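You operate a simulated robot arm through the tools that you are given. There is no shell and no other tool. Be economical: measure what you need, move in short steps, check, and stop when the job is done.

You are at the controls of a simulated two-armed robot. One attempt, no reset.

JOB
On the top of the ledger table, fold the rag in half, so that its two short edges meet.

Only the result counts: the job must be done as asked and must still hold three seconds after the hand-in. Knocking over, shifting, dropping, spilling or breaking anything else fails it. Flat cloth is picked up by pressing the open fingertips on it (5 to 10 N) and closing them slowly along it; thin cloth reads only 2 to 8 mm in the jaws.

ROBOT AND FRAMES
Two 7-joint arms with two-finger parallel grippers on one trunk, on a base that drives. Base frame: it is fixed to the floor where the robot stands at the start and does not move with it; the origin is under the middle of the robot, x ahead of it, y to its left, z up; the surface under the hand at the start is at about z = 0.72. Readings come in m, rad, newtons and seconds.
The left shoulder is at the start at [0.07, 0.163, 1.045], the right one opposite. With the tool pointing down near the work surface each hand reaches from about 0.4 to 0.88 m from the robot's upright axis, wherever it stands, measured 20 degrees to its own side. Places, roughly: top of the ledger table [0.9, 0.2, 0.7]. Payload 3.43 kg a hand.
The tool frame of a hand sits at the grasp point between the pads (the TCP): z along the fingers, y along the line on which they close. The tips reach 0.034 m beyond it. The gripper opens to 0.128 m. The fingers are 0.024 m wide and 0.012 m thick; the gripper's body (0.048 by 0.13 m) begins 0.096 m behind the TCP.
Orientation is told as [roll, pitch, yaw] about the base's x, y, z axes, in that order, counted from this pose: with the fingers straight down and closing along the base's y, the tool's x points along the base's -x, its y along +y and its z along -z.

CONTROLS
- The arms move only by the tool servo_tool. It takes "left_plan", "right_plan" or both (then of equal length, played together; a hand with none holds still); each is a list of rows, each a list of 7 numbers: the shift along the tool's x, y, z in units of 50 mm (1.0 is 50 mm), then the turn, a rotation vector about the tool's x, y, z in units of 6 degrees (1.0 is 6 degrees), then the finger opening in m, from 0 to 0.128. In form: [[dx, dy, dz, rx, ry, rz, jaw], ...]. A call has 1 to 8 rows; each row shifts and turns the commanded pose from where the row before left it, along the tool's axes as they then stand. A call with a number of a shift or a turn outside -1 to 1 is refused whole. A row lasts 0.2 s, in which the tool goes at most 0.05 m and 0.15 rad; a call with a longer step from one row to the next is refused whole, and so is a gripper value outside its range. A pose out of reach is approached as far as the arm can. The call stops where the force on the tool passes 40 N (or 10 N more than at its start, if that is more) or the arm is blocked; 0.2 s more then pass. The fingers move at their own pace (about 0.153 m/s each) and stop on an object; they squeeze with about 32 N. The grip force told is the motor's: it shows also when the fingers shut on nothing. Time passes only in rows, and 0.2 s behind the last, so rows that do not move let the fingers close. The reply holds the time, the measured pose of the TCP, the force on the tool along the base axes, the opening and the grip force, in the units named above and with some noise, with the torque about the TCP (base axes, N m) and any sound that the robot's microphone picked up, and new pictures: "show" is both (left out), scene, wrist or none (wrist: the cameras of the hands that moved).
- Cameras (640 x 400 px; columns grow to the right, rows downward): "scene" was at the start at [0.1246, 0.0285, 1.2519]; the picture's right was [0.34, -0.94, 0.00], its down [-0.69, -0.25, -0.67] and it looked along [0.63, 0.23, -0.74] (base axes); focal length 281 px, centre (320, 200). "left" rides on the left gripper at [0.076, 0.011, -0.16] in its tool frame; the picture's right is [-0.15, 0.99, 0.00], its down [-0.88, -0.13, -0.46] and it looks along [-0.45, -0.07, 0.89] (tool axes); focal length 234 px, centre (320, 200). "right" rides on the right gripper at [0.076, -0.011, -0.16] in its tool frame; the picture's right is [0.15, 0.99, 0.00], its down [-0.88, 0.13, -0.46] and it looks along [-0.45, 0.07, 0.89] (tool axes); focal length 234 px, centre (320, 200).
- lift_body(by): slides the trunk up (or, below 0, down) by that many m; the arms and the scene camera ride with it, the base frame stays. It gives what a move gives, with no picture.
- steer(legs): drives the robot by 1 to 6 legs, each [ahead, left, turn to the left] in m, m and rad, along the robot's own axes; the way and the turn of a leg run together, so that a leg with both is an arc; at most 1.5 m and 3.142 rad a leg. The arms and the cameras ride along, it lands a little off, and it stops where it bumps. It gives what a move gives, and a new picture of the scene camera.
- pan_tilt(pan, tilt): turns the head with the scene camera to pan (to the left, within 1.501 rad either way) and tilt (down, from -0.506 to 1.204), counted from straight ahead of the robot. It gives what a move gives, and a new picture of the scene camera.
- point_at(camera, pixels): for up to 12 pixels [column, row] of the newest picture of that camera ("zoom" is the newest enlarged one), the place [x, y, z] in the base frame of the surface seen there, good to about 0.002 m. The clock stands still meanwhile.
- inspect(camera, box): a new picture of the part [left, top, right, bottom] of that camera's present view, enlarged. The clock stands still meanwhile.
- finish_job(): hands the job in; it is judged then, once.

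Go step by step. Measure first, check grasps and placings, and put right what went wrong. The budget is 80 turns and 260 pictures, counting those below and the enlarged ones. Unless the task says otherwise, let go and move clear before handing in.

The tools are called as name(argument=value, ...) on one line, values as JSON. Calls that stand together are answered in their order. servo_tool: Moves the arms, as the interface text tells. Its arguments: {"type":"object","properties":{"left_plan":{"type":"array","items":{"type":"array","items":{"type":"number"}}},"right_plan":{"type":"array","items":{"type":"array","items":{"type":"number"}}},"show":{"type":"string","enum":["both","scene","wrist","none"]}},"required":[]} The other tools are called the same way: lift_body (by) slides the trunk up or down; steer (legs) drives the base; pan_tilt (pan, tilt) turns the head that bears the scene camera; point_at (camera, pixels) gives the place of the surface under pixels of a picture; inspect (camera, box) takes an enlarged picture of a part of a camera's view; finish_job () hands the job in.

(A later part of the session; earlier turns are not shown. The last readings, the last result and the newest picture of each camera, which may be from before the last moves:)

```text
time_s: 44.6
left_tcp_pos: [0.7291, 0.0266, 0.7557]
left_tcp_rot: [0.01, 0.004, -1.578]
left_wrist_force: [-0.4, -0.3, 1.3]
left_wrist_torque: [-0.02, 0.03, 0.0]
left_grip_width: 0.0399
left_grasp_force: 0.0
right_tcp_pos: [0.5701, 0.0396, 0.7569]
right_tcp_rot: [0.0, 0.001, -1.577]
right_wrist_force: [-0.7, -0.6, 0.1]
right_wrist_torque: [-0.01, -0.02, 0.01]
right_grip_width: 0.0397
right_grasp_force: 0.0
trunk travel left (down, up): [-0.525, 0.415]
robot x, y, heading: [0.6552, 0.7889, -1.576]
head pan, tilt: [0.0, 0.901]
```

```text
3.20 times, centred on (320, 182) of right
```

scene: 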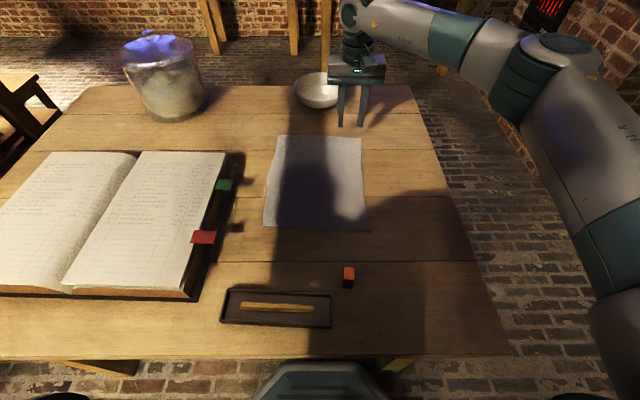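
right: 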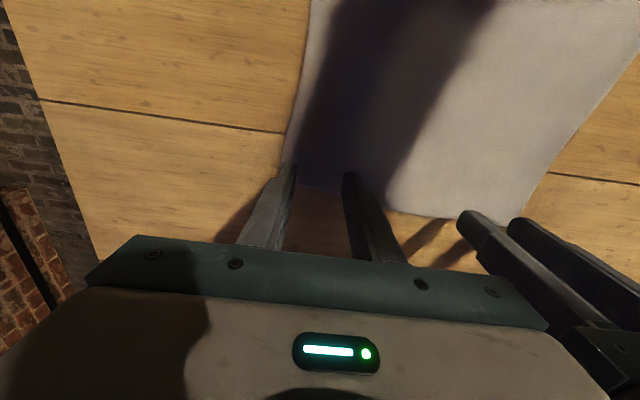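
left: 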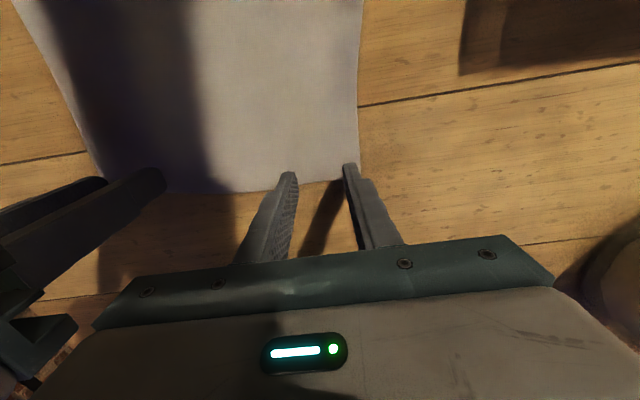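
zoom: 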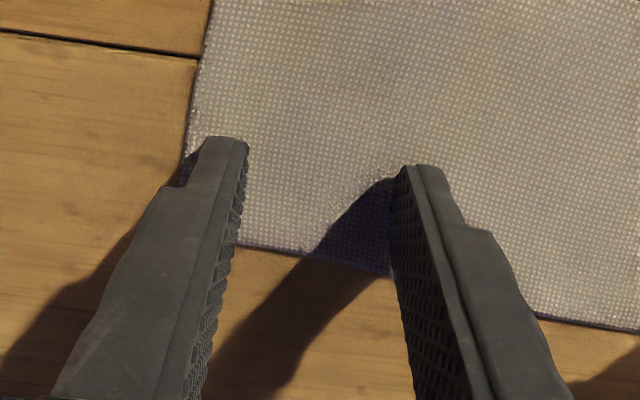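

Fingertips overlap the rag just inside the edge on both hands. I shift the right one 5 mm inward and press down by small steps.

servo_tool(left_plan=[[0, 0, 0, 0, 0, 0, 0.04], [0, 0, 0.03, 0, 0, 0, 0.04], [0, 0, 0, 0, 0, 0, 0.04]], right_plan=[[0, 0.1, 0, 0, 0, 0, 0.04], [0, 0, 0.06, 0, 0, 0, 0.04], [0, 0, 0, 0, 0, 0, 0.04]], show="none")

```text
time_s: 45.5
left_tcp_pos: [0.7305, 0.0268, 0.7556]
left_tcp_rot: [0.008, 0.0, -1.577]
left_wrist_force: [-1.0, -0.7, 1.9]
left_wrist_torque: [-0.05, 0.05, 0.03]
left_grip_width: 0.0404
left_grasp_force: 0.0
right_tcp_pos: [0.5755, 0.0407, 0.7541]
right_tcp_rot: [-0.001, -0.002, -1.574]
right_wrist_force: [0.9, 0.2, 7.9]
right_wrist_torque: [-0.01, 0.12, 0.01]
right_grip_width: 0.0399
right_grasp_force: 0.1
trunk travel left (down, up): [-0.525, 0.415]
robot x, y, heading: [0.6537, 0.7933, -1.577]
head pan, tilt: [0.0, 0.901]
```

Right presses with 7.9 N, left only 1.9 N; I press the left another 1 mm.

servo_tool(left_plan=[[0, 0, 0.025, 0, 0, 0, 0.04], [0, 0, 0, 0, 0, 0, 0.04]], show="none")

```text
time_s: 46.0
left_tcp_pos: [0.7294, 0.0261, 0.755]
left_tcp_rot: [0.008, -0.003, -1.575]
left_wrist_force: [-1.5, -2.2, 9.7]
left_wrist_torque: [-0.16, 0.24, 0.03]
left_grip_width: 0.0403
left_grasp_force: 0.2
right_tcp_pos: [0.5756, 0.0404, 0.7561]
right_tcp_rot: [-0.001, -0.002, -1.575]
right_wrist_force: [1.2, -1.6, 8.8]
right_wrist_torque: [-0.12, 0.08, 0.03]
right_grip_width: 0.0397
right_grasp_force: 0.1
trunk travel left (down, up): [-0.525, 0.415]
robot x, y, heading: [0.655, 0.7966, -1.576]
head pan, tilt: [0.0, 0.901]
```

Both press with about 9 N. I close the fingers slowly along the cloth.

servo_tool(left_plan=[[0, 0, 0, 0, 0, 0, 0.035], [0, 0, 0, 0, 0, 0, 0.03], [0, 0, 0, 0, 0, 0, 0.025], [0, 0, 0, 0, 0, 0, 0.02], [0, 0, 0, 0, 0, 0, 0.015], [0, 0, 0, 0, 0, 0, 0.01], [0, 0, 0, 0, 0, 0, 0.004], [0, 0, 0, 0, 0, 0, 0.0]], right_plan=[[0, 0, 0, 0, 0, 0, 0.035], [0, 0, 0, 0, 0, 0, 0.03], [0, 0, 0, 0, 0, 0, 0.025], [0, 0, 0, 0, 0, 0, 0.02], [0, 0, 0, 0, 0, 0, 0.015], [0, 0, 0, 0, 0, 0, 0.01], [0, 0, 0, 0, 0, 0, 0.004], [0, 0, 0, 0, 0, 0, 0.0]], show="both")

```text
time_s: 47.9
left_tcp_pos: [0.7302, 0.0271, 0.7556]
left_tcp_rot: [0.007, -0.004, -1.577]
left_wrist_force: [-7.4, 0.6, 13.6]
left_wrist_torque: [-0.07, 0.28, -0.03]
left_grip_width: 0.0056
left_grasp_force: 31.7
right_tcp_pos: [0.5766, 0.0424, 0.7551]
right_tcp_rot: [0.002, -0.001, -1.576]
right_wrist_force: [8.0, -0.8, 6.5]
right_wrist_torque: [-0.06, -0.29, 0.07]
right_grip_width: 0.002
right_grasp_force: 31.8
trunk travel left (down, up): [-0.525, 0.415]
robot x, y, heading: [0.6557, 0.7959, -1.578]
head pan, tilt: [0.0, 0.901]
```

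scene: 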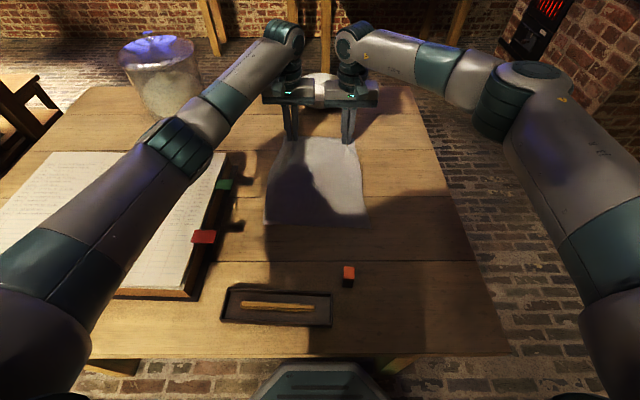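
right: 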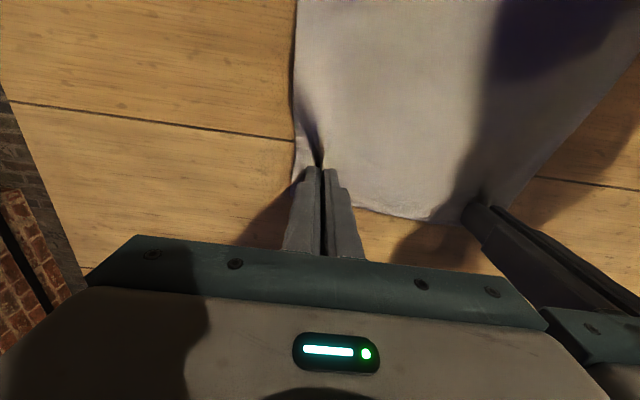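
left: 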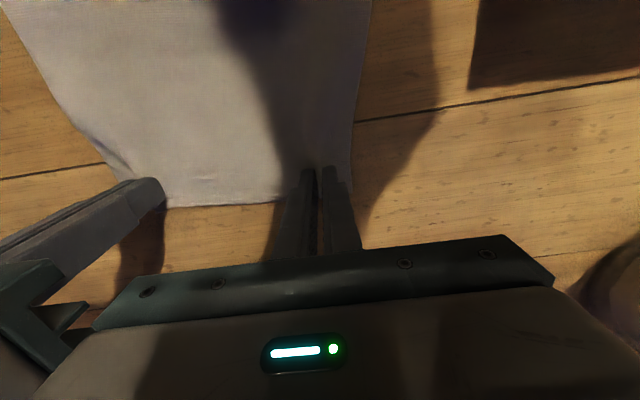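

Jaws read 5.6 mm and 2 mm with the cloth pinched in both hands. I lift 3 cm with some motion inward and check.

servo_tool(left_plan=[[0.05, 0, -0.3, 0, 0, 0, 0], [0.1, 0, -0.3, 0, 0, 0, 0], [0, 0, 0, 0, 0, 0, 0]], right_plan=[[0.05, 0, -0.3, 0, 0, 0, 0], [0.1, 0, -0.3, 0, 0, 0, 0], [0, 0, 0, 0, 0, 0, 0]], show="none")

inspect(camera="scene", box=[220, 70, 420, 240])

```text
time_s: 48.6
left_tcp_pos: [0.7305, 0.0333, 0.7825]
left_tcp_rot: [0.01, 0.002, -1.578]
left_wrist_force: [-10.2, -0.5, -0.1]
left_wrist_torque: [0.0, 0.32, 0.06]
left_grip_width: 0.0022
left_grasp_force: 31.8
right_tcp_pos: [0.5759, 0.049, 0.7841]
right_tcp_rot: [0.001, 0.001, -1.575]
right_wrist_force: [9.9, 0.7, -0.3]
right_wrist_torque: [0.03, -0.31, 0.01]
right_grip_width: 0.0015
right_grasp_force: 31.7
trunk travel left (down, up): [-0.525, 0.415]
robot x, y, heading: [0.6546, 0.7951, -1.577]
head pan, tilt: [0.0, 0.901]
```

```text
2.35 times, centred on (320, 155) of scene
```

zoom: 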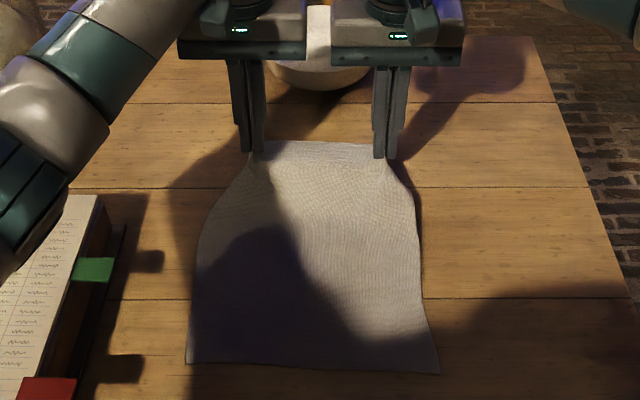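

The rag edge is held in both hands and slightly taut (10 N sideways). I relax it 4 mm per hand and carry it up and over towards me, to above the middle line.

servo_tool(left_plan=[[0.4, -0.08, -0.5, 0, 0, 0, 0], [0.5, 0, -0.5, 0, 0, 0, 0], [0.6, 0, -0.4, 0, 0, 0, 0], [0.6, 0, -0.3, 0, 0, 0, 0], [0.6, 0, -0.2, 0, 0, 0, 0], [0, 0, 0, 0, 0, 0, 0]], right_plan=[[0.4, 0.08, -0.5, 0, 0, 0, 0], [0.5, 0, -0.5, 0, 0, 0, 0], [0.6, 0, -0.4, 0, 0, 0, 0], [0.6, 0, -0.3, 0, 0, 0, 0], [0.6, 0, -0.2, 0, 0, 0, 0], [0, 0, 0, 0, 0, 0, 0]], show="scene")

```text
time_s: 50.0
left_tcp_pos: [0.7242, 0.1672, 0.8778]
left_tcp_rot: [0.01, 0.002, -1.578]
left_wrist_force: [1.0, -0.7, 0.6]
left_wrist_torque: [0.02, 0.03, -0.03]
left_grip_width: 0.0021
left_grasp_force: 31.8
right_tcp_pos: [0.5793, 0.1814, 0.8787]
right_tcp_rot: [0.0, 0.0, -1.577]
right_wrist_force: [0.2, 0.6, -0.2]
right_wrist_torque: [0.04, 0.03, 0.02]
right_grip_width: 0.0021
right_grasp_force: 31.9
trunk travel left (down, up): [-0.525, 0.415]
robot x, y, heading: [0.6535, 0.7946, -1.571]
head pan, tilt: [0.0, 0.901]
```

scene: 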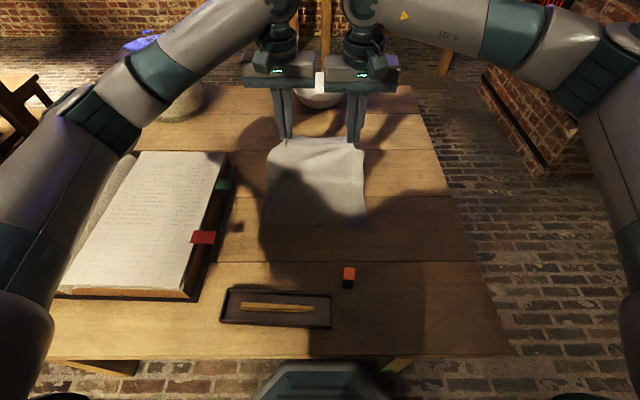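

The far edge hangs from both hands above the middle. Now I carry on towards me while tilting the fingers away from me by 48 degrees and descending, so the edge rolls over.

servo_tool(left_plan=[[0.4, 0, 0, 0, -1, 0, 0], [0.408, 0, 0.058, 0, -1, 0, 0], [0.422, 0, 0.064, 0, -1, 0, 0], [0.442, 0, 0.066, 0, -1, 0, 0], [0.467, 0, 0.065, 0, -1, 0, 0], [0.496, 0, 0.06, 0, -1, 0, 0], [0.5, 0, 0.008, 0, -1, 0, 0], [0.497, 0, -0.045, 0, -1, 0, 0]], right_plan=[[0.4, 0, 0, 0, -1, 0, 0], [0.408, 0, 0.058, 0, -1, 0, 0], [0.422, 0, 0.064, 0, -1, 0, 0], [0.442, 0, 0.066, 0, -1, 0, 0], [0.467, 0, 0.065, 0, -1, 0, 0], [0.496, 0, 0.06, 0, -1, 0, 0], [0.5, 0, 0.008, 0, -1, 0, 0], [0.497, 0, -0.045, 0, -1, 0, 0]], show="both")

```text
time_s: 51.8
left_tcp_pos: [0.7227, 0.3073, 0.8013]
left_tcp_rot: [0.026, -0.788, -1.582]
left_wrist_force: [5.8, -0.8, -0.5]
left_wrist_torque: [-0.12, 0.64, -0.56]
left_grip_width: 0.0024
left_grasp_force: 31.8
left hand out of reach, approached as far as the arm can: row 8
right_tcp_pos: [0.5888, 0.314, 0.8001]
right_tcp_rot: [-0.013, -0.79, -1.578]
right_wrist_force: [-6.3, 0.0, -0.2]
right_wrist_torque: [0.13, -0.81, 0.51]
right_grip_width: 0.0015
right_grasp_force: 32.1
right hand out of reach, approached as far as the arm can: row 7, 8
trunk travel left (down, up): [-0.525, 0.415]
robot x, y, heading: [0.6558, 0.7883, -1.577]
head pan, tilt: [0.0, 0.901]
stopped in row 8 (left hand): the force on the tool passed its limit at 76 N (the readings are from after the stop); the commanded pose is now the measured one
```

scene: 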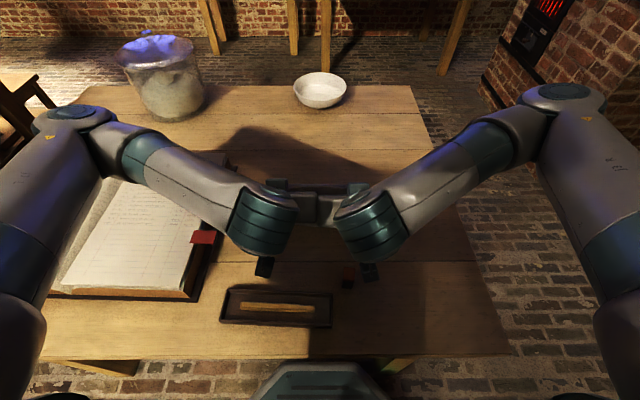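
right: 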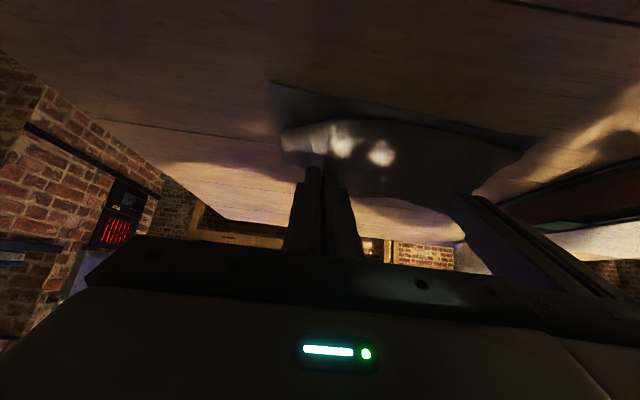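
left: 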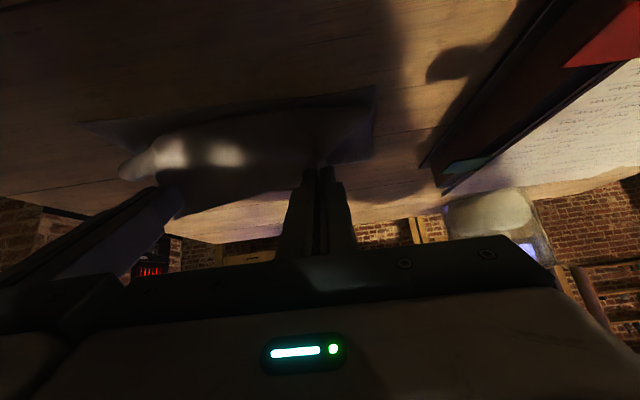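

The stop came from the two gripper bodies touching (centres only 0.134 m apart, bodies 0.13 m wide); nothing else was hit and the cloth is still held. I spread the hands by about 8 mm each.

servo_tool(left_plan=[[0, 0.08, 0, 0, 0, 0, 0], [0, 0.08, 0, 0, 0, 0, 0], [0, 0, 0, 0, 0, 0, 0]], right_plan=[[0, -0.1, 0, 0, 0, 0, 0], [0, -0.1, 0, 0, 0, 0, 0], [0, 0, 0, 0, 0, 0, 0]], show="none")

inspect(camera="left", box=[60, 60, 460, 310])

```text
time_s: 52.6
left_tcp_pos: [0.728, 0.3034, 0.8004]
left_tcp_rot: [0.025, -0.789, -1.585]
left_wrist_force: [-0.3, -0.4, 0.4]
left_wrist_torque: [0.01, 0.0, 0.0]
left_grip_width: 0.0025
left_grasp_force: 32.7
left hand out of reach, approached as far as the arm can: row 1
right_tcp_pos: [0.5845, 0.3105, 0.7969]
right_tcp_rot: [-0.011, -0.79, -1.578]
right_wrist_force: [0.0, -1.2, 0.6]
right_wrist_torque: [-0.01, 0.0, -0.02]
right_grip_width: 0.0022
right_grasp_force: 32.7
right hand out of reach, approached as far as the arm can: row 1, 2
trunk travel left (down, up): [-0.525, 0.415]
robot x, y, heading: [0.6542, 0.7957, -1.579]
head pan, tilt: [0.0, 0.901]
```

```text
1.60 times, centred on (260, 185) of left
```

zoom: 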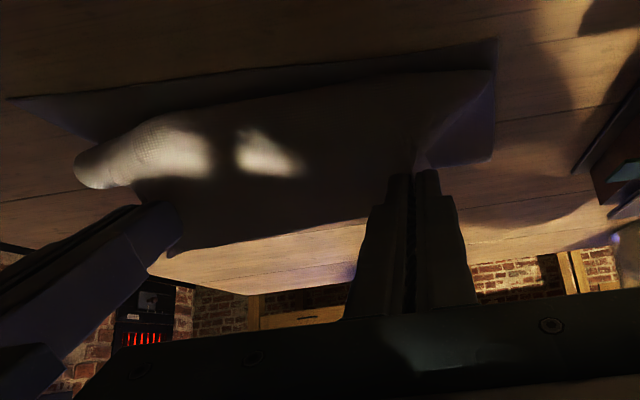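

The hands are apart again (0.144 m) and the rag's loose half is carried over the lower half. I need about 3 cm more towards me, and the arms are near their inner reach, so I back the robot off by 0.033 m.

steer(legs=[[-0.033, 0.0, 0.0]])

```text
time_s: 53.5
left_tcp_pos: [0.7289, 0.3369, 0.8002]
left_tcp_rot: [0.025, -0.789, -1.585]
left_wrist_force: [1.2, 0.4, 0.5]
left_wrist_torque: [-0.01, 0.01, -0.03]
left_grip_width: 0.0024
left_grasp_force: 31.6
right_tcp_pos: [0.5836, 0.3436, 0.7977]
right_tcp_rot: [-0.013, -0.791, -1.578]
right_wrist_force: [-0.1, 0.8, -0.2]
right_wrist_torque: [0.01, 0.03, 0.01]
right_grip_width: 0.0022
right_grasp_force: 32.1
trunk travel left (down, up): [-0.525, 0.415]
robot x, y, heading: [0.6547, 0.8238, -1.578]
head pan, tilt: [0.0, 0.901]
```

scene: 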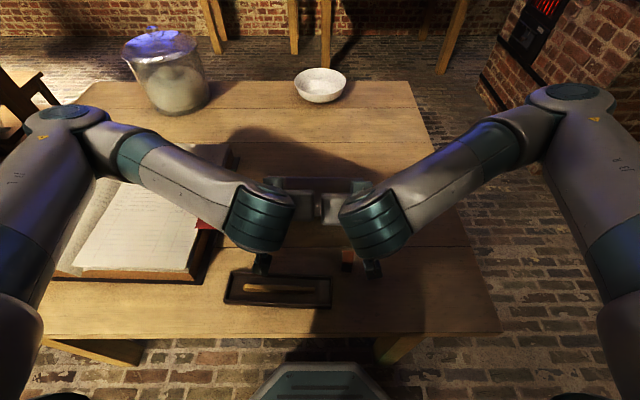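

Fingertips now sit at y≈0.313 and 0.320, above the near edge. Before lowering 4 cm I check the clearance of the hanging camera blocks at (262,265) and (371,270) over the tray and marker.

point_at(camera="scene", pixels=[[262, 270], [371, 275], [262, 258], [365, 262], [346, 255], [347, 268]])

inspect(camera="scene", box=[210, 160, 410, 320])

```text
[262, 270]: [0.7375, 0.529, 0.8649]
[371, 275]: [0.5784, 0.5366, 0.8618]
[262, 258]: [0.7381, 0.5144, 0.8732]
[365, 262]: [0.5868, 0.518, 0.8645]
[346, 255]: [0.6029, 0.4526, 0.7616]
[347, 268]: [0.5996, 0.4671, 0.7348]
```

```text
2.50 times, centred on (310, 240) of scene
```

zoom: 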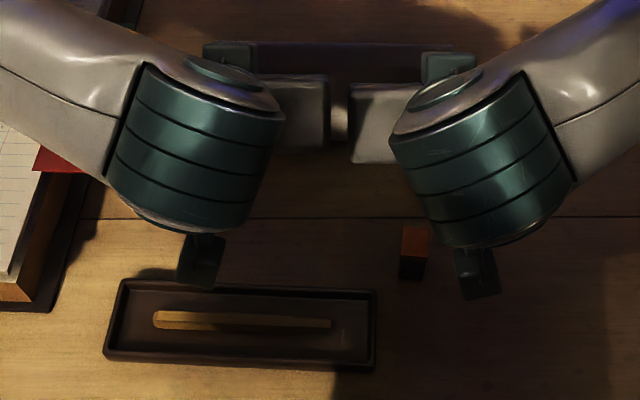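

Plenty of clearance (camera blocks at z≈0.86, marker top 0.762). I lower both hands straight down 3.5 cm in small rows.

servo_tool(left_plan=[[0.125, 0, 0.125, 0, 0, 0, 0], [0.125, 0, 0.125, 0, 0, 0, 0], [0.125, 0, 0.125, 0, 0, 0, 0], [0.12, 0, 0.12, 0, 0, 0, 0], [0, 0, 0, 0, 0, 0, 0]], right_plan=[[0.145, 0, 0.105, 0, 0, 0, 0], [0.145, 0, 0.105, 0, 0, 0, 0], [0.145, 0, 0.105, 0, 0, 0, 0], [0.11, 0, 0.11, 0, 0, 0, 0], [0, 0, 0, 0, 0, 0, 0]], show="wrist")

```text
time_s: 54.7
left_tcp_pos: [0.7303, 0.336, 0.7657]
left_tcp_rot: [0.025, -0.789, -1.585]
left_wrist_force: [-0.4, 0.5, 0.4]
left_wrist_torque: [0.0, -0.01, 0.0]
left_grip_width: 0.0024
left_grasp_force: 31.8
right_tcp_pos: [0.5838, 0.3459, 0.7629]
right_tcp_rot: [-0.012, -0.789, -1.576]
right_wrist_force: [0.0, -0.4, 0.4]
right_wrist_torque: [-0.03, -0.04, -0.01]
right_grip_width: 0.0019
right_grasp_force: 32.0
trunk travel left (down, up): [-0.525, 0.415]
robot x, y, heading: [0.652, 0.822, -1.576]
head pan, tilt: [0.0, 0.901]
```

right: 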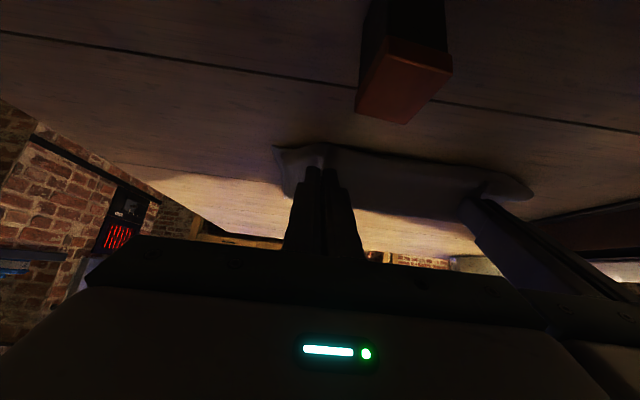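
left: 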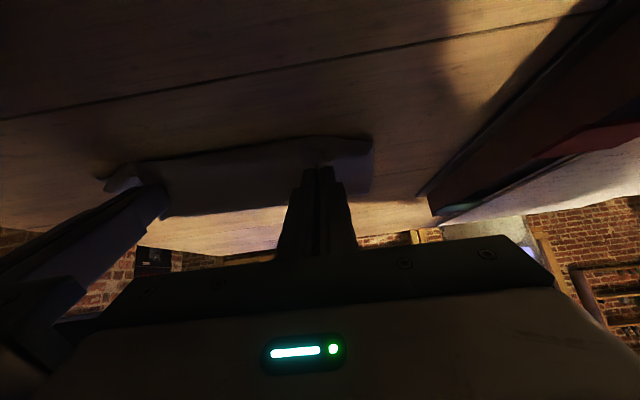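

inspect(camera="left", box=[80, 110, 400, 310])

inspect(camera="right", box=[240, 110, 560, 310])

```text
2.00 times, centred on (240, 210) of left
```

zoom: 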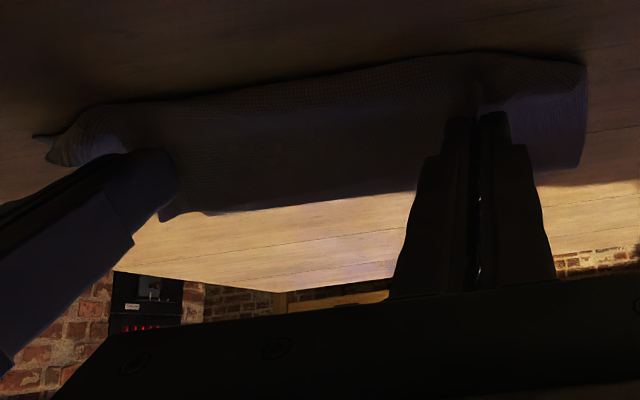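

```text
2.00 times, centred on (400, 210) of right
```

zoom: 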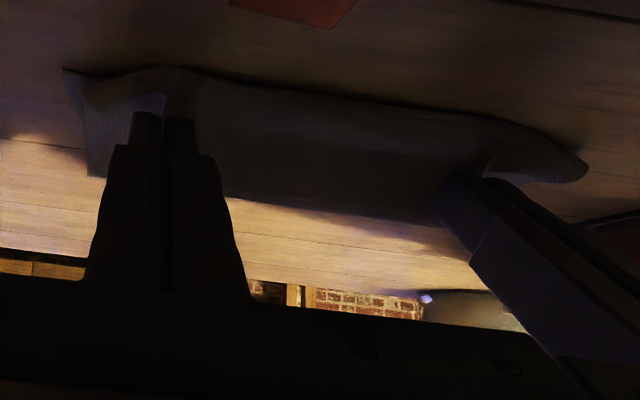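

The held edge is just over the near edge, with the cloth curling round the fingertips. I lower a further 8 mm, open slowly and let the edge drop, then see how it lies.

servo_tool(left_plan=[[0.11, 0, 0.11, 0, 0, 0, 0], [0, 0, 0, 0, 0, 0, 0], [0, 0, 0, 0, 0, 0, 0.01], [0, 0, 0, 0, 0, 0, 0.02], [0, 0, 0, 0, 0, 0, 0.03], [0, 0, -0.4, 0, 0, 0, 0.03], [0, 0, -0.8, 0, 0, 0, 0.03], [0, 0, -0.9, 0, 0, 0, 0.03]], right_plan=[[0.11, 0, 0.11, 0, 0, 0, 0], [0, 0, 0, 0, 0, 0, 0], [0, 0, 0, 0, 0, 0, 0.01], [0, 0, 0, 0, 0, 0, 0.02], [0, 0, 0, 0, 0, 0, 0.03], [0, 0, -0.4, 0, 0, 0, 0.03], [0, 0, -0.8, 0, 0, 0, 0.03], [0, 0, -0.9, 0, 0, 0, 0.03]], show="both")

```text
time_s: 56.2
left_tcp_pos: [0.7269, 0.3491, 0.7767]
left_tcp_rot: [0.041, -0.79, -1.585]
left_wrist_force: [10.3, -1.2, -1.5]
left_wrist_torque: [0.03, 1.06, -0.85]
left_grip_width: 0.0301
left_grasp_force: 0.0
left hand out of reach, approached as far as the arm can: row 7
right_tcp_pos: [0.5881, 0.3582, 0.7742]
right_tcp_rot: [-0.026, -0.788, -1.579]
right_wrist_force: [-9.5, 1.8, 1.3]
right_wrist_torque: [-0.01, -1.3, 0.94]
right_grip_width: 0.0302
right_grasp_force: 0.1
right hand out of reach, approached as far as the arm can: row 6, 7
trunk travel left (down, up): [-0.525, 0.415]
robot x, y, heading: [0.6597, 0.8297, -1.573]
head pan, tilt: [0.0, 0.901]
stopped in row 7 (left hand): the force on the tool passed its limit at 95 N (the readings are from after the stop); the commanded pose is now the measured one
```

scene: 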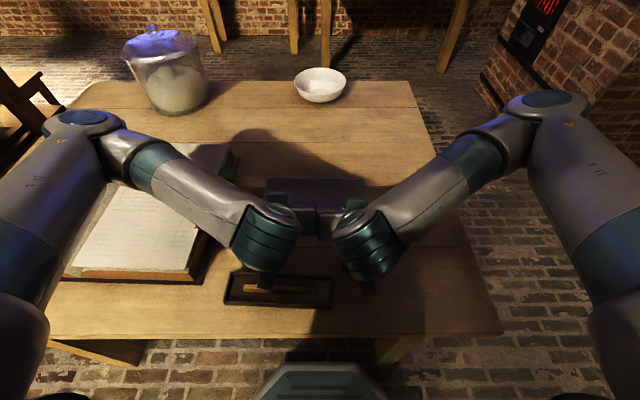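
right: 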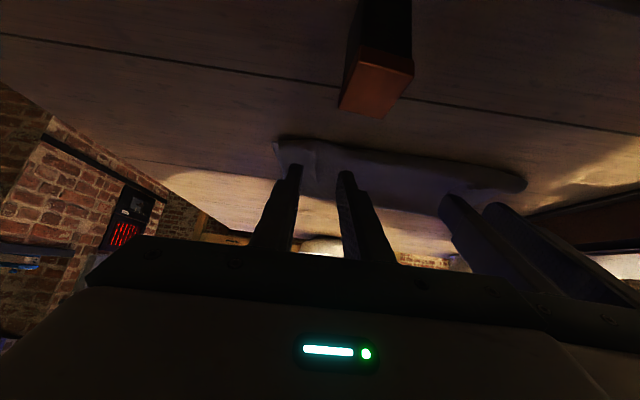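
left: 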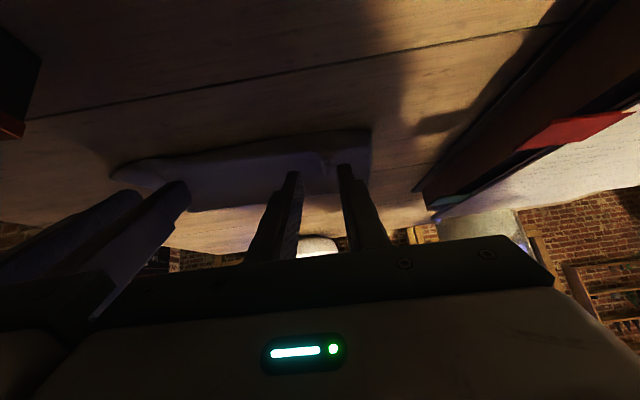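

The edge is released, but the gripper bodies touched again at the inner reach limit. I go straight up while spreading and levelling the hands.

servo_tool(left_plan=[[-0.2, 0.1, -0.25, 0, 0, 0, 0.03], [-0.4, 0.1, -0.4, 0, 0, 0, 0.03], [-0.5, 0.3, -0.5, 0, 0, 0, 0.03], [-0.5, 0.6, -0.5, 0, 0.5, 0, 0.03], [-0.3, 0.7, -0.5, 0, 1, 0, 0.03], [-0.3, 0.7, -0.5, 0, 1, 0, 0.03], [0, 0.8, -0.5, 0, 1, 0, 0.03], [0, 0.8, -0.5, 0, 1, 0, 0.03]], right_plan=[[-0.2, -0.1, -0.25, 0, 0, 0, 0.03], [-0.4, -0.1, -0.4, 0, 0, 0, 0.03], [-0.5, -0.3, -0.5, 0, 0, 0, 0.03], [-0.5, -0.6, -0.5, 0, 0.5, 0, 0.03], [-0.3, -0.7, -0.5, 0, 1, 0, 0.03], [-0.3, -0.7, -0.5, 0, 1, 0, 0.03], [0, -0.8, -0.5, 0, 1, 0, 0.03], [0, -0.8, -0.5, 0, 1, 0, 0.03]], show="scene")

```text
time_s: 56.6
left_tcp_pos: [0.728, 0.343, 0.7927]
left_tcp_rot: [0.049, -0.785, -1.587]
left_wrist_force: [3.8, -1.6, -1.3]
left_wrist_torque: [-0.02, 0.41, -0.34]
left_grip_width: 0.0303
left_grasp_force: 0.0
left hand out of reach, approached as far as the arm can: row 1, 2
right_tcp_pos: [0.5878, 0.352, 0.789]
right_tcp_rot: [-0.032, -0.788, -1.58]
right_wrist_force: [-3.8, 1.1, 1.2]
right_wrist_torque: [-0.02, -0.57, 0.39]
right_grip_width: 0.03
right_grasp_force: 0.0
right hand out of reach, approached as far as the arm can: row 1, 2
trunk travel left (down, up): [-0.525, 0.415]
robot x, y, heading: [0.6561, 0.8262, -1.578]
head pan, tilt: [0.0, 0.901]
stopped in row 2 (left hand): the force on the tool passed its limit at 46 N (the readings are from after the stop); the commanded pose is now the measured one
```

scene: 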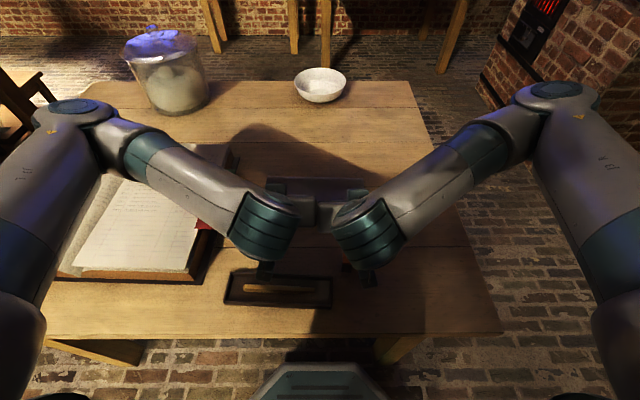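

Now z is 0.79 and the cloth is free. I spread the hands purely sideways first.

servo_tool(left_plan=[[-0.2, 0.4, 0, 0, 0, 0, 0.03], [-0.2, 0.6, 0, 0, 0, 0, 0.03], [-0.2, 0.8, -0.3, 0, 0.5, 0, 0.03], [-0.2, 0.8, -0.4, 0, 1, 0, 0.03], [-0.2, 0.6, -0.6, 0, 1, 0, 0.03], [0, 0.6, -0.6, 0, 1, 0, 0.03], [0, 0.6, -0.6, 0, 1, 0, 0.03]], right_plan=[[-0.2, -0.4, 0, 0, 0, 0, 0.03], [-0.2, -0.6, 0, 0, 0, 0, 0.03], [-0.2, -0.8, -0.3, 0, 0.5, 0, 0.03], [-0.2, -0.8, -0.4, 0, 1, 0, 0.03], [-0.2, -0.6, -0.6, 0, 1, 0, 0.03], [0, -0.6, -0.6, 0, 1, 0, 0.03], [0, -0.6, -0.6, 0, 1, 0, 0.03]], show="scene")

```text
time_s: 58.2
left_tcp_pos: [0.9305, 0.3502, 0.9311]
left_tcp_rot: [0.035, -0.315, -1.563]
left_wrist_force: [-0.3, 0.8, -0.1]
left_wrist_torque: [-0.03, -0.05, 0.01]
left_grip_width: 0.03
left_grasp_force: 0.0
left hand out of reach, approached as far as the arm can: row 1, 2, 3
right_tcp_pos: [0.388, 0.3552, 0.9231]
right_tcp_rot: [-0.022, -0.319, -1.593]
right_wrist_force: [-0.3, 0.5, 0.3]
right_wrist_torque: [-0.01, -0.02, 0.0]
right_grip_width: 0.03
right_grasp_force: 0.1
right hand out of reach, approached as far as the arm can: row 1, 2, 3, 4
trunk travel left (down, up): [-0.525, 0.415]
robot x, y, heading: [0.6537, 0.8227, -1.581]
head pan, tilt: [0.0, 0.901]
```

scene: 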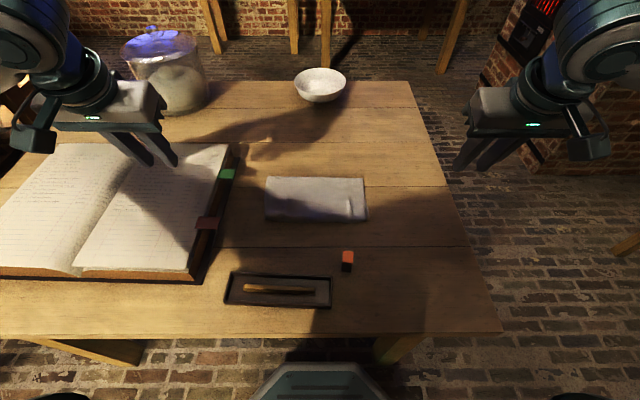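

Both hands are clear and the rag is folded. I enlarge it to see the near edges at (265-367,220).

inspect(camera="scene", box=[250, 160, 380, 240])

```text
4.92 times, centred on (315, 200) of scene
```

zoom: 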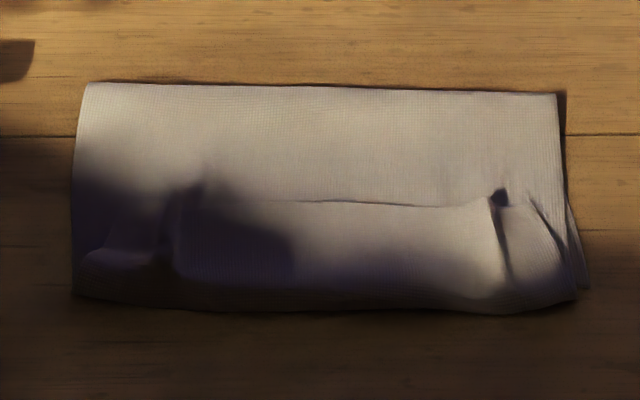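

The top edge is curled back as a hem (edge line at zoom (300-490,200)). I measure hem edge, bend and fold line.

point_at(camera="zoom", pixels=[[330, 196], [330, 208], [330, 260], [330, 290], [330, 308], [480, 205], [200, 205], [120, 250], [90, 90], [550, 97], [575, 285], [80, 290]])

```text
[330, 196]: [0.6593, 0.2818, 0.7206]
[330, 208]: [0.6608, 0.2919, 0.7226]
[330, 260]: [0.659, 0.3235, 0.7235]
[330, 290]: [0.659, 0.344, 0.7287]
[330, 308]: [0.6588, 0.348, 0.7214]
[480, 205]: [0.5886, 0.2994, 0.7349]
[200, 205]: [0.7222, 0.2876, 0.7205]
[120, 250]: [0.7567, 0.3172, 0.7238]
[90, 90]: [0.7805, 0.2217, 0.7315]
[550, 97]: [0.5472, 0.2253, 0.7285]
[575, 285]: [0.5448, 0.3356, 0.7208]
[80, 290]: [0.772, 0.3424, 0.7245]
```

The top layer came over too far: the fold lies at y≈0.222 and 6 cm of the edge is turned back as a hem (edge at y≈0.287). Plan: regrasp that hem edge, lay it out flat towards me, regrasp it and set it back onto the near edge. For room I back the robot 0.12 m and level the hands.

steer(legs=[[-0.12, 0.0, 0.0]])

servo_tool(left_plan=[[0, 0, 0, -0.17, 1, 0, 0.03], [0, 0, 0, -0.16, 1, 0, 0.03], [0, 0, 0, 0, 1, -0.05, 0.03], [0, 0, 0, 0, 0, 0, 0.03]], right_plan=[[0, 0, 0, 0.1, 1, 0, 0.03], [0, 0, 0, 0.1, 1, 0, 0.03], [0, 0, 0, 0, 1, 0.05, 0.03], [0, 0, 0, 0, 0, 0, 0.03]], show="none")

```text
time_s: 59.5
left_tcp_pos: [0.9312, 0.4698, 0.931]
left_tcp_rot: [0.033, -0.317, -1.564]
left_wrist_force: [0.1, 1.2, 0.3]
left_wrist_torque: [-0.05, 0.01, 0.0]
left_grip_width: 0.0299
left_grasp_force: 0.0
right_tcp_pos: [0.3895, 0.4749, 0.9227]
right_tcp_rot: [-0.022, -0.316, -1.595]
right_wrist_force: [-0.3, 0.4, 0.3]
right_wrist_torque: [0.01, 0.0, 0.0]
right_grip_width: 0.0299
right_grasp_force: 0.1
trunk travel left (down, up): [-0.525, 0.415]
robot x, y, heading: [0.6547, 0.9435, -1.575]
head pan, tilt: [0.0, 0.901]
```

scene: 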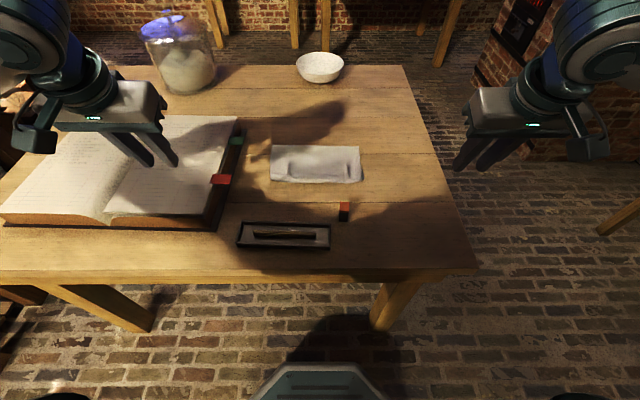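

```text
time_s: 60.5
left_tcp_pos: [0.93, 0.4708, 0.9309]
left_tcp_rot: [0.068, -0.003, -1.542]
left_wrist_force: [0.8, 0.4, 0.1]
left_wrist_torque: [-0.01, 0.03, 0.05]
left_grip_width: 0.03
left_grasp_force: 0.1
right_tcp_pos: [0.3896, 0.4746, 0.9226]
right_tcp_rot: [-0.043, -0.004, -1.612]
right_wrist_force: [-0.6, -0.8, 0.1]
right_wrist_torque: [-0.03, -0.02, 0.02]
right_grip_width: 0.0298
right_grasp_force: 0.0
trunk travel left (down, up): [-0.525, 0.415]
robot x, y, heading: [0.658, 0.9456, -1.574]
head pan, tilt: [0.0, 0.901]
```

I fix the small roll/yaw errors and look at the rag closely.

servo_tool(left_plan=[[0, 0, 0, 0.65, 0, 0.31, 0.03], [0, 0, 0, 0, 0, 0, 0.03]], right_plan=[[0, 0, 0, -0.41, 0, -0.35, 0.03], [0, 0, 0, 0, 0, 0, 0.03]], show="none")

inspect(camera="scene", box=[255, 130, 375, 205])

```text
time_s: 61.1
left_tcp_pos: [0.9305, 0.4691, 0.9307]
left_tcp_rot: [-0.001, -0.001, -1.575]
left_wrist_force: [0.1, -1.0, -0.4]
left_wrist_torque: [-0.01, 0.03, 0.02]
left_grip_width: 0.0299
left_grasp_force: 0.1
right_tcp_pos: [0.3897, 0.4732, 0.9237]
right_tcp_rot: [0.004, -0.002, -1.577]
right_wrist_force: [0.5, -0.4, 1.1]
right_wrist_torque: [0.02, 0.02, 0.01]
right_grip_width: 0.0297
right_grasp_force: 0.1
trunk travel left (down, up): [-0.525, 0.415]
robot x, y, heading: [0.654, 0.9473, -1.575]
head pan, tilt: [0.0, 0.901]
```

```text
5.33 times, centred on (315, 168) of scene
```

zoom: 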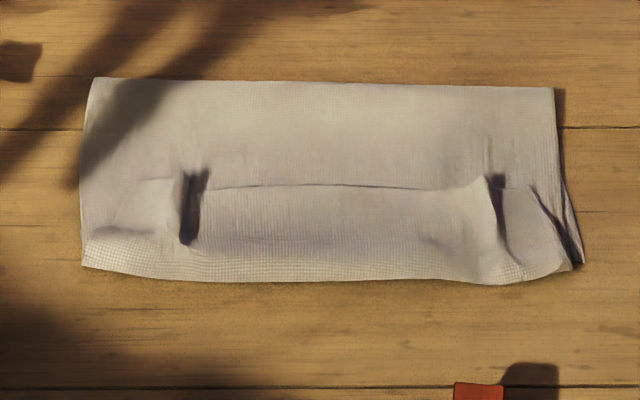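

point_at(camera="zoom", pixels=[[180, 185], [205, 200], [200, 175], [225, 190], [270, 187], [330, 187], [400, 190], [480, 182], [500, 195], [530, 190], [150, 185], [330, 83]])

```text
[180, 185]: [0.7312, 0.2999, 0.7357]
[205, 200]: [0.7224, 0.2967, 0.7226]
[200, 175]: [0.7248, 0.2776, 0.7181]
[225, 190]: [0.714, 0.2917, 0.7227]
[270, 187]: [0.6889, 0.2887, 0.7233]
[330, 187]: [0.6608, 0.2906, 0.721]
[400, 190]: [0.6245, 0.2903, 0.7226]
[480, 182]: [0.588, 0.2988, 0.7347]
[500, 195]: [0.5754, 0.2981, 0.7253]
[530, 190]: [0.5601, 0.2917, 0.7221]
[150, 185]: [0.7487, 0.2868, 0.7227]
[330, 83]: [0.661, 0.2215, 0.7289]
```

The pinch ridges still stand at x≈0.731 and x≈0.588 with the hem edge at y≈0.29, which is handy for regrasping. I bring both hands above these ridges.

servo_tool(left_plan=[[-0.506, -0.576, 0.374, 0, 0, 0, 0.036], [-0.506, -0.576, 0.374, 0, 0, 0, 0.036], [-0.506, -0.576, 0.374, 0, 0, 0, 0.036], [-0.506, -0.576, 0.374, 0, 0, 0, 0.036], [-0.506, -0.576, 0.374, 0, 0, 0, 0.036], [-0.506, -0.576, 0.374, 0, 0, 0, 0.036], [-0.506, -0.576, 0.374, 0, 0, 0, 0.036], [0, 0, 0, 0, 0, 0, 0.036]], right_plan=[[-0.518, 0.558, 0.353, 0, 0, 0, 0.036], [-0.518, 0.558, 0.353, 0, 0, 0, 0.036], [-0.518, 0.558, 0.353, 0, 0, 0, 0.036], [-0.518, 0.558, 0.353, 0, 0, 0, 0.036], [-0.518, 0.558, 0.353, 0, 0, 0, 0.036], [-0.518, 0.558, 0.353, 0, 0, 0, 0.036], [-0.518, 0.558, 0.353, 0, 0, 0, 0.036], [0, 0, 0, 0, 0, 0, 0.036]], show="wrist")

inspect(camera="left", box=[200, 100, 440, 250])

inspect(camera="right", box=[200, 100, 440, 250])

```text
time_s: 62.9
left_tcp_pos: [0.7267, 0.2926, 0.801]
left_tcp_rot: [-0.004, -0.002, -1.576]
left_wrist_force: [0.5, -0.6, -0.3]
left_wrist_torque: [-0.04, 0.0, -0.02]
left_grip_width: 0.036
left_grasp_force: 0.0
right_tcp_pos: [0.5835, 0.2915, 0.8011]
right_tcp_rot: [0.002, -0.003, -1.578]
right_wrist_force: [0.1, -0.4, 0.4]
right_wrist_torque: [0.02, 0.0, 0.0]
right_grip_width: 0.0363
right_grasp_force: 0.1
trunk travel left (down, up): [-0.525, 0.415]
robot x, y, heading: [0.6561, 0.9514, -1.578]
head pan, tilt: [0.0, 0.901]
```

right: 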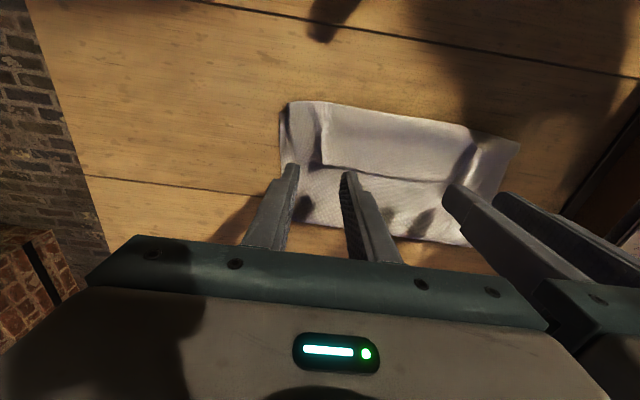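
left: 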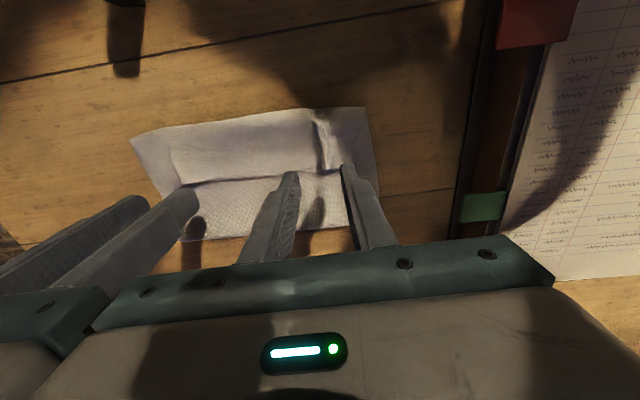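

```text
2.67 times, centred on (320, 175) of left
```

zoom: 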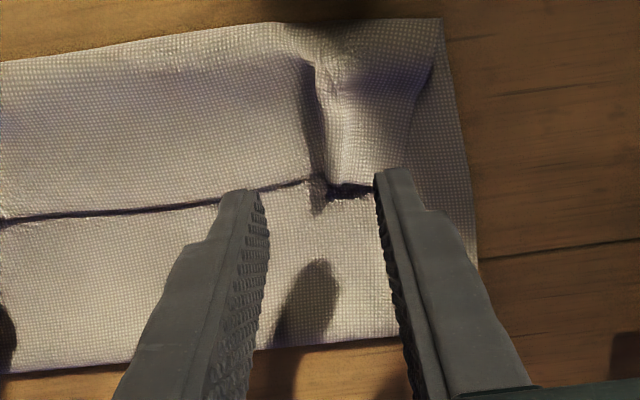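

```text
2.67 times, centred on (320, 175) of right
```

zoom: 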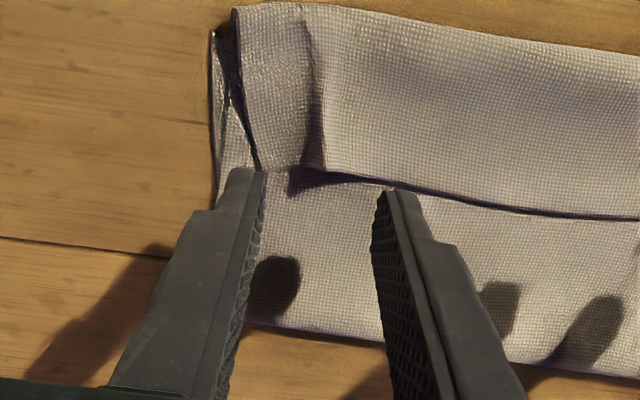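

The ridges lie nicely between the open fingers in both views. I lower to light contact.

servo_tool(left_plan=[[0.06, 0.06, 0.4, 0, 0, 0, 0.036], [0, 0, 0.36, 0, 0, 0, 0.036], [0, 0, 0.06, 0, 0, 0, 0.036], [0, 0, 0, 0, 0, 0, 0.036]], right_plan=[[0.08, 0.06, 0.4, 0, 0, 0, 0.036], [0, 0, 0.36, 0, 0, 0, 0.036], [0, 0, 0.06, 0, 0, 0, 0.036], [0, 0, 0, 0, 0, 0, 0.036]], show="none")

inspect(camera="left", box=[200, 100, 440, 250])

inspect(camera="right", box=[200, 100, 440, 250])

```text
time_s: 63.9
left_tcp_pos: [0.731, 0.2941, 0.7598]
left_tcp_rot: [-0.001, 0.001, -1.572]
left_wrist_force: [-0.6, 0.0, -0.1]
left_wrist_torque: [0.01, 0.01, 0.0]
left_grip_width: 0.0357
left_grasp_force: 0.0
right_tcp_pos: [0.5866, 0.2942, 0.7583]
right_tcp_rot: [0.002, -0.004, -1.576]
right_wrist_force: [-0.3, 0.2, 0.4]
right_wrist_torque: [-0.02, -0.03, -0.01]
right_grip_width: 0.036
right_grasp_force: 0.0
trunk travel left (down, up): [-0.525, 0.415]
robot x, y, heading: [0.6559, 0.9452, -1.575]
head pan, tilt: [0.0, 0.901]
```

```text
2.67 times, centred on (320, 175) of left
```

zoom: 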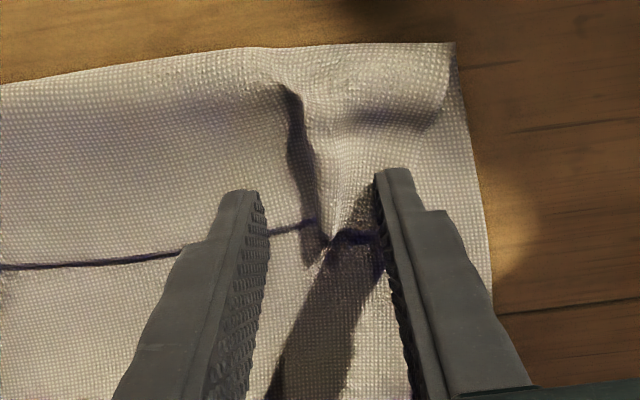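

```text
2.67 times, centred on (320, 175) of right
```

zoom: 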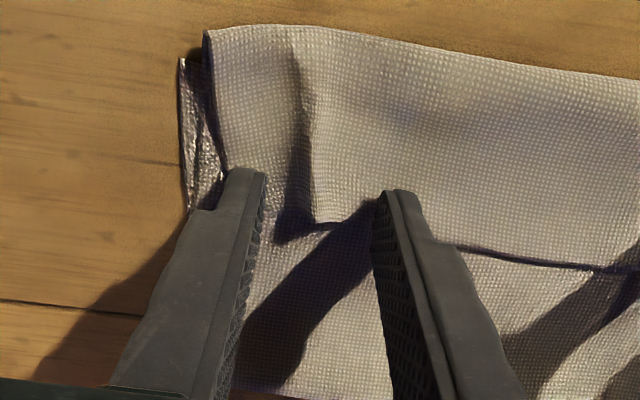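

Ridge positions are good. I press slightly (2-3 mm more).

servo_tool(left_plan=[[0, 0, 0.05, 0, 0, 0, 0.036], [0, 0, 0, 0, 0, 0, 0.036]], right_plan=[[0, 0.03, 0.05, 0, 0, 0, 0.036], [0, 0, 0, 0, 0, 0, 0.036]], show="none")

```text
time_s: 64.5
left_tcp_pos: [0.7305, 0.295, 0.7585]
left_tcp_rot: [0.0, -0.002, -1.576]
left_wrist_force: [0.1, -0.1, 2.0]
left_wrist_torque: [-0.02, -0.03, 0.03]
left_grip_width: 0.0358
left_grasp_force: 0.1
right_tcp_pos: [0.5895, 0.2952, 0.7564]
right_tcp_rot: [0.0, -0.004, -1.576]
right_wrist_force: [-1.4, -0.1, 3.1]
right_wrist_torque: [0.01, 0.08, 0.04]
right_grip_width: 0.036
right_grasp_force: 0.0
trunk travel left (down, up): [-0.525, 0.415]
robot x, y, heading: [0.6557, 0.9457, -1.58]
head pan, tilt: [0.0, 0.901]
```

Light contact of 2-3 N on both. I add under 1 mm and close slowly.

servo_tool(left_plan=[[0, 0, 0.015, 0, 0, 0, 0.032], [0, 0, 0, 0, 0, 0, 0.026], [0, 0, 0, 0, 0, 0, 0.02], [0, 0, 0, 0, 0, 0, 0.015], [0, 0, 0, 0, 0, 0, 0.01], [0, 0, 0, 0, 0, 0, 0.005], [0, 0, 0, 0, 0, 0, 0.0], [0, 0, 0, 0, 0, 0, 0.0]], right_plan=[[0, 0, 0.015, 0, 0, 0, 0.032], [0, 0, 0, 0, 0, 0, 0.026], [0, 0, 0, 0, 0, 0, 0.02], [0, 0, 0, 0, 0, 0, 0.015], [0, 0, 0, 0, 0, 0, 0.01], [0, 0, 0, 0, 0, 0, 0.005], [0, 0, 0, 0, 0, 0, 0.0], [0, 0, 0, 0, 0, 0, 0.0]], show="none")

servo_tool(left_plan=[[0, 0, -0.3, 0, 0, 0, 0], [0, 0, -0.4, 0, 0, 0, 0], [0, 0, 0, 0, 0, 0, 0]], right_plan=[[0, 0, -0.3, 0, 0, 0, 0], [0, 0, -0.4, 0, 0, 0, 0], [0, 0, 0, 0, 0, 0, 0]], show="both")

```text
time_s: 66.3
left_tcp_pos: [0.7302, 0.2962, 0.7585]
left_tcp_rot: [-0.005, -0.002, -1.574]
left_wrist_force: [-17.8, -1.0, 3.7]
left_wrist_torque: [-0.03, 0.61, 0.11]
left_grip_width: 0.003
left_grasp_force: 31.6
right_tcp_pos: [0.5893, 0.2959, 0.7573]
right_tcp_rot: [0.003, -0.005, -1.575]
right_wrist_force: [19.1, 0.4, 9.2]
right_wrist_torque: [0.05, -0.65, -0.03]
right_grip_width: 0.0026
right_grasp_force: 32.3
trunk travel left (down, up): [-0.525, 0.415]
robot x, y, heading: [0.6554, 0.9456, -1.573]
head pan, tilt: [0.0, 0.901]
```

```text
time_s: 67.1
left_tcp_pos: [0.7302, 0.2956, 0.7902]
left_tcp_rot: [-0.002, 0.0, -1.573]
left_wrist_force: [-20.8, -1.0, -1.0]
left_wrist_torque: [-0.01, 0.72, 0.11]
left_grip_width: 0.0032
left_grasp_force: 32.2
right_tcp_pos: [0.5878, 0.2945, 0.789]
right_tcp_rot: [0.0, -0.002, -1.576]
right_wrist_force: [21.8, 0.6, 0.4]
right_wrist_torque: [0.0, -0.74, -0.02]
right_grip_width: 0.0024
right_grasp_force: 32.5
trunk travel left (down, up): [-0.525, 0.415]
robot x, y, heading: [0.6584, 0.9472, -1.574]
head pan, tilt: [0.0, 0.901]
```

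scene: 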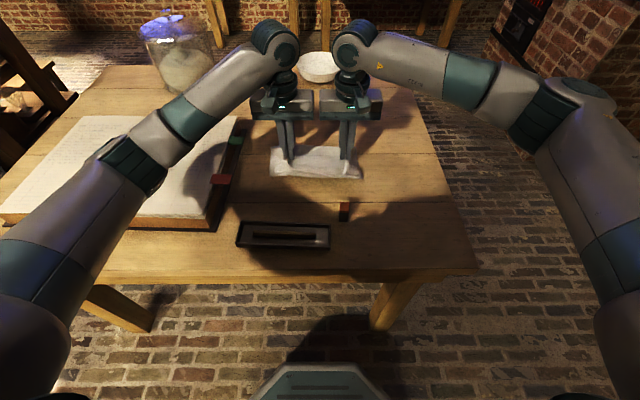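
right: 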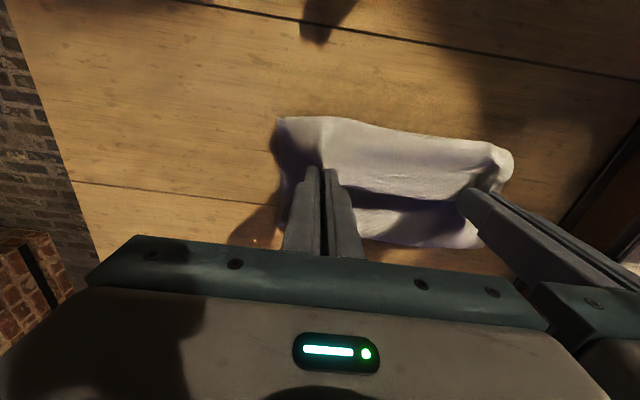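
left: 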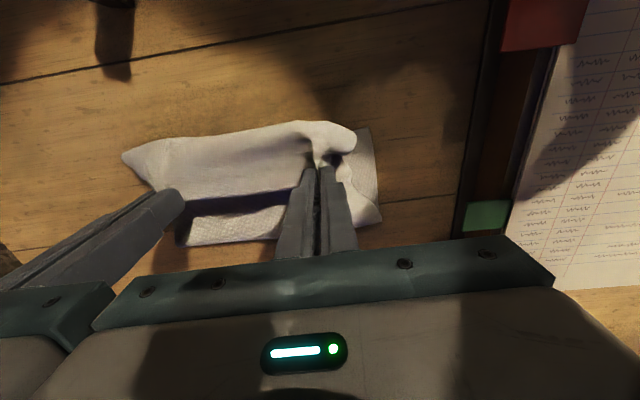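

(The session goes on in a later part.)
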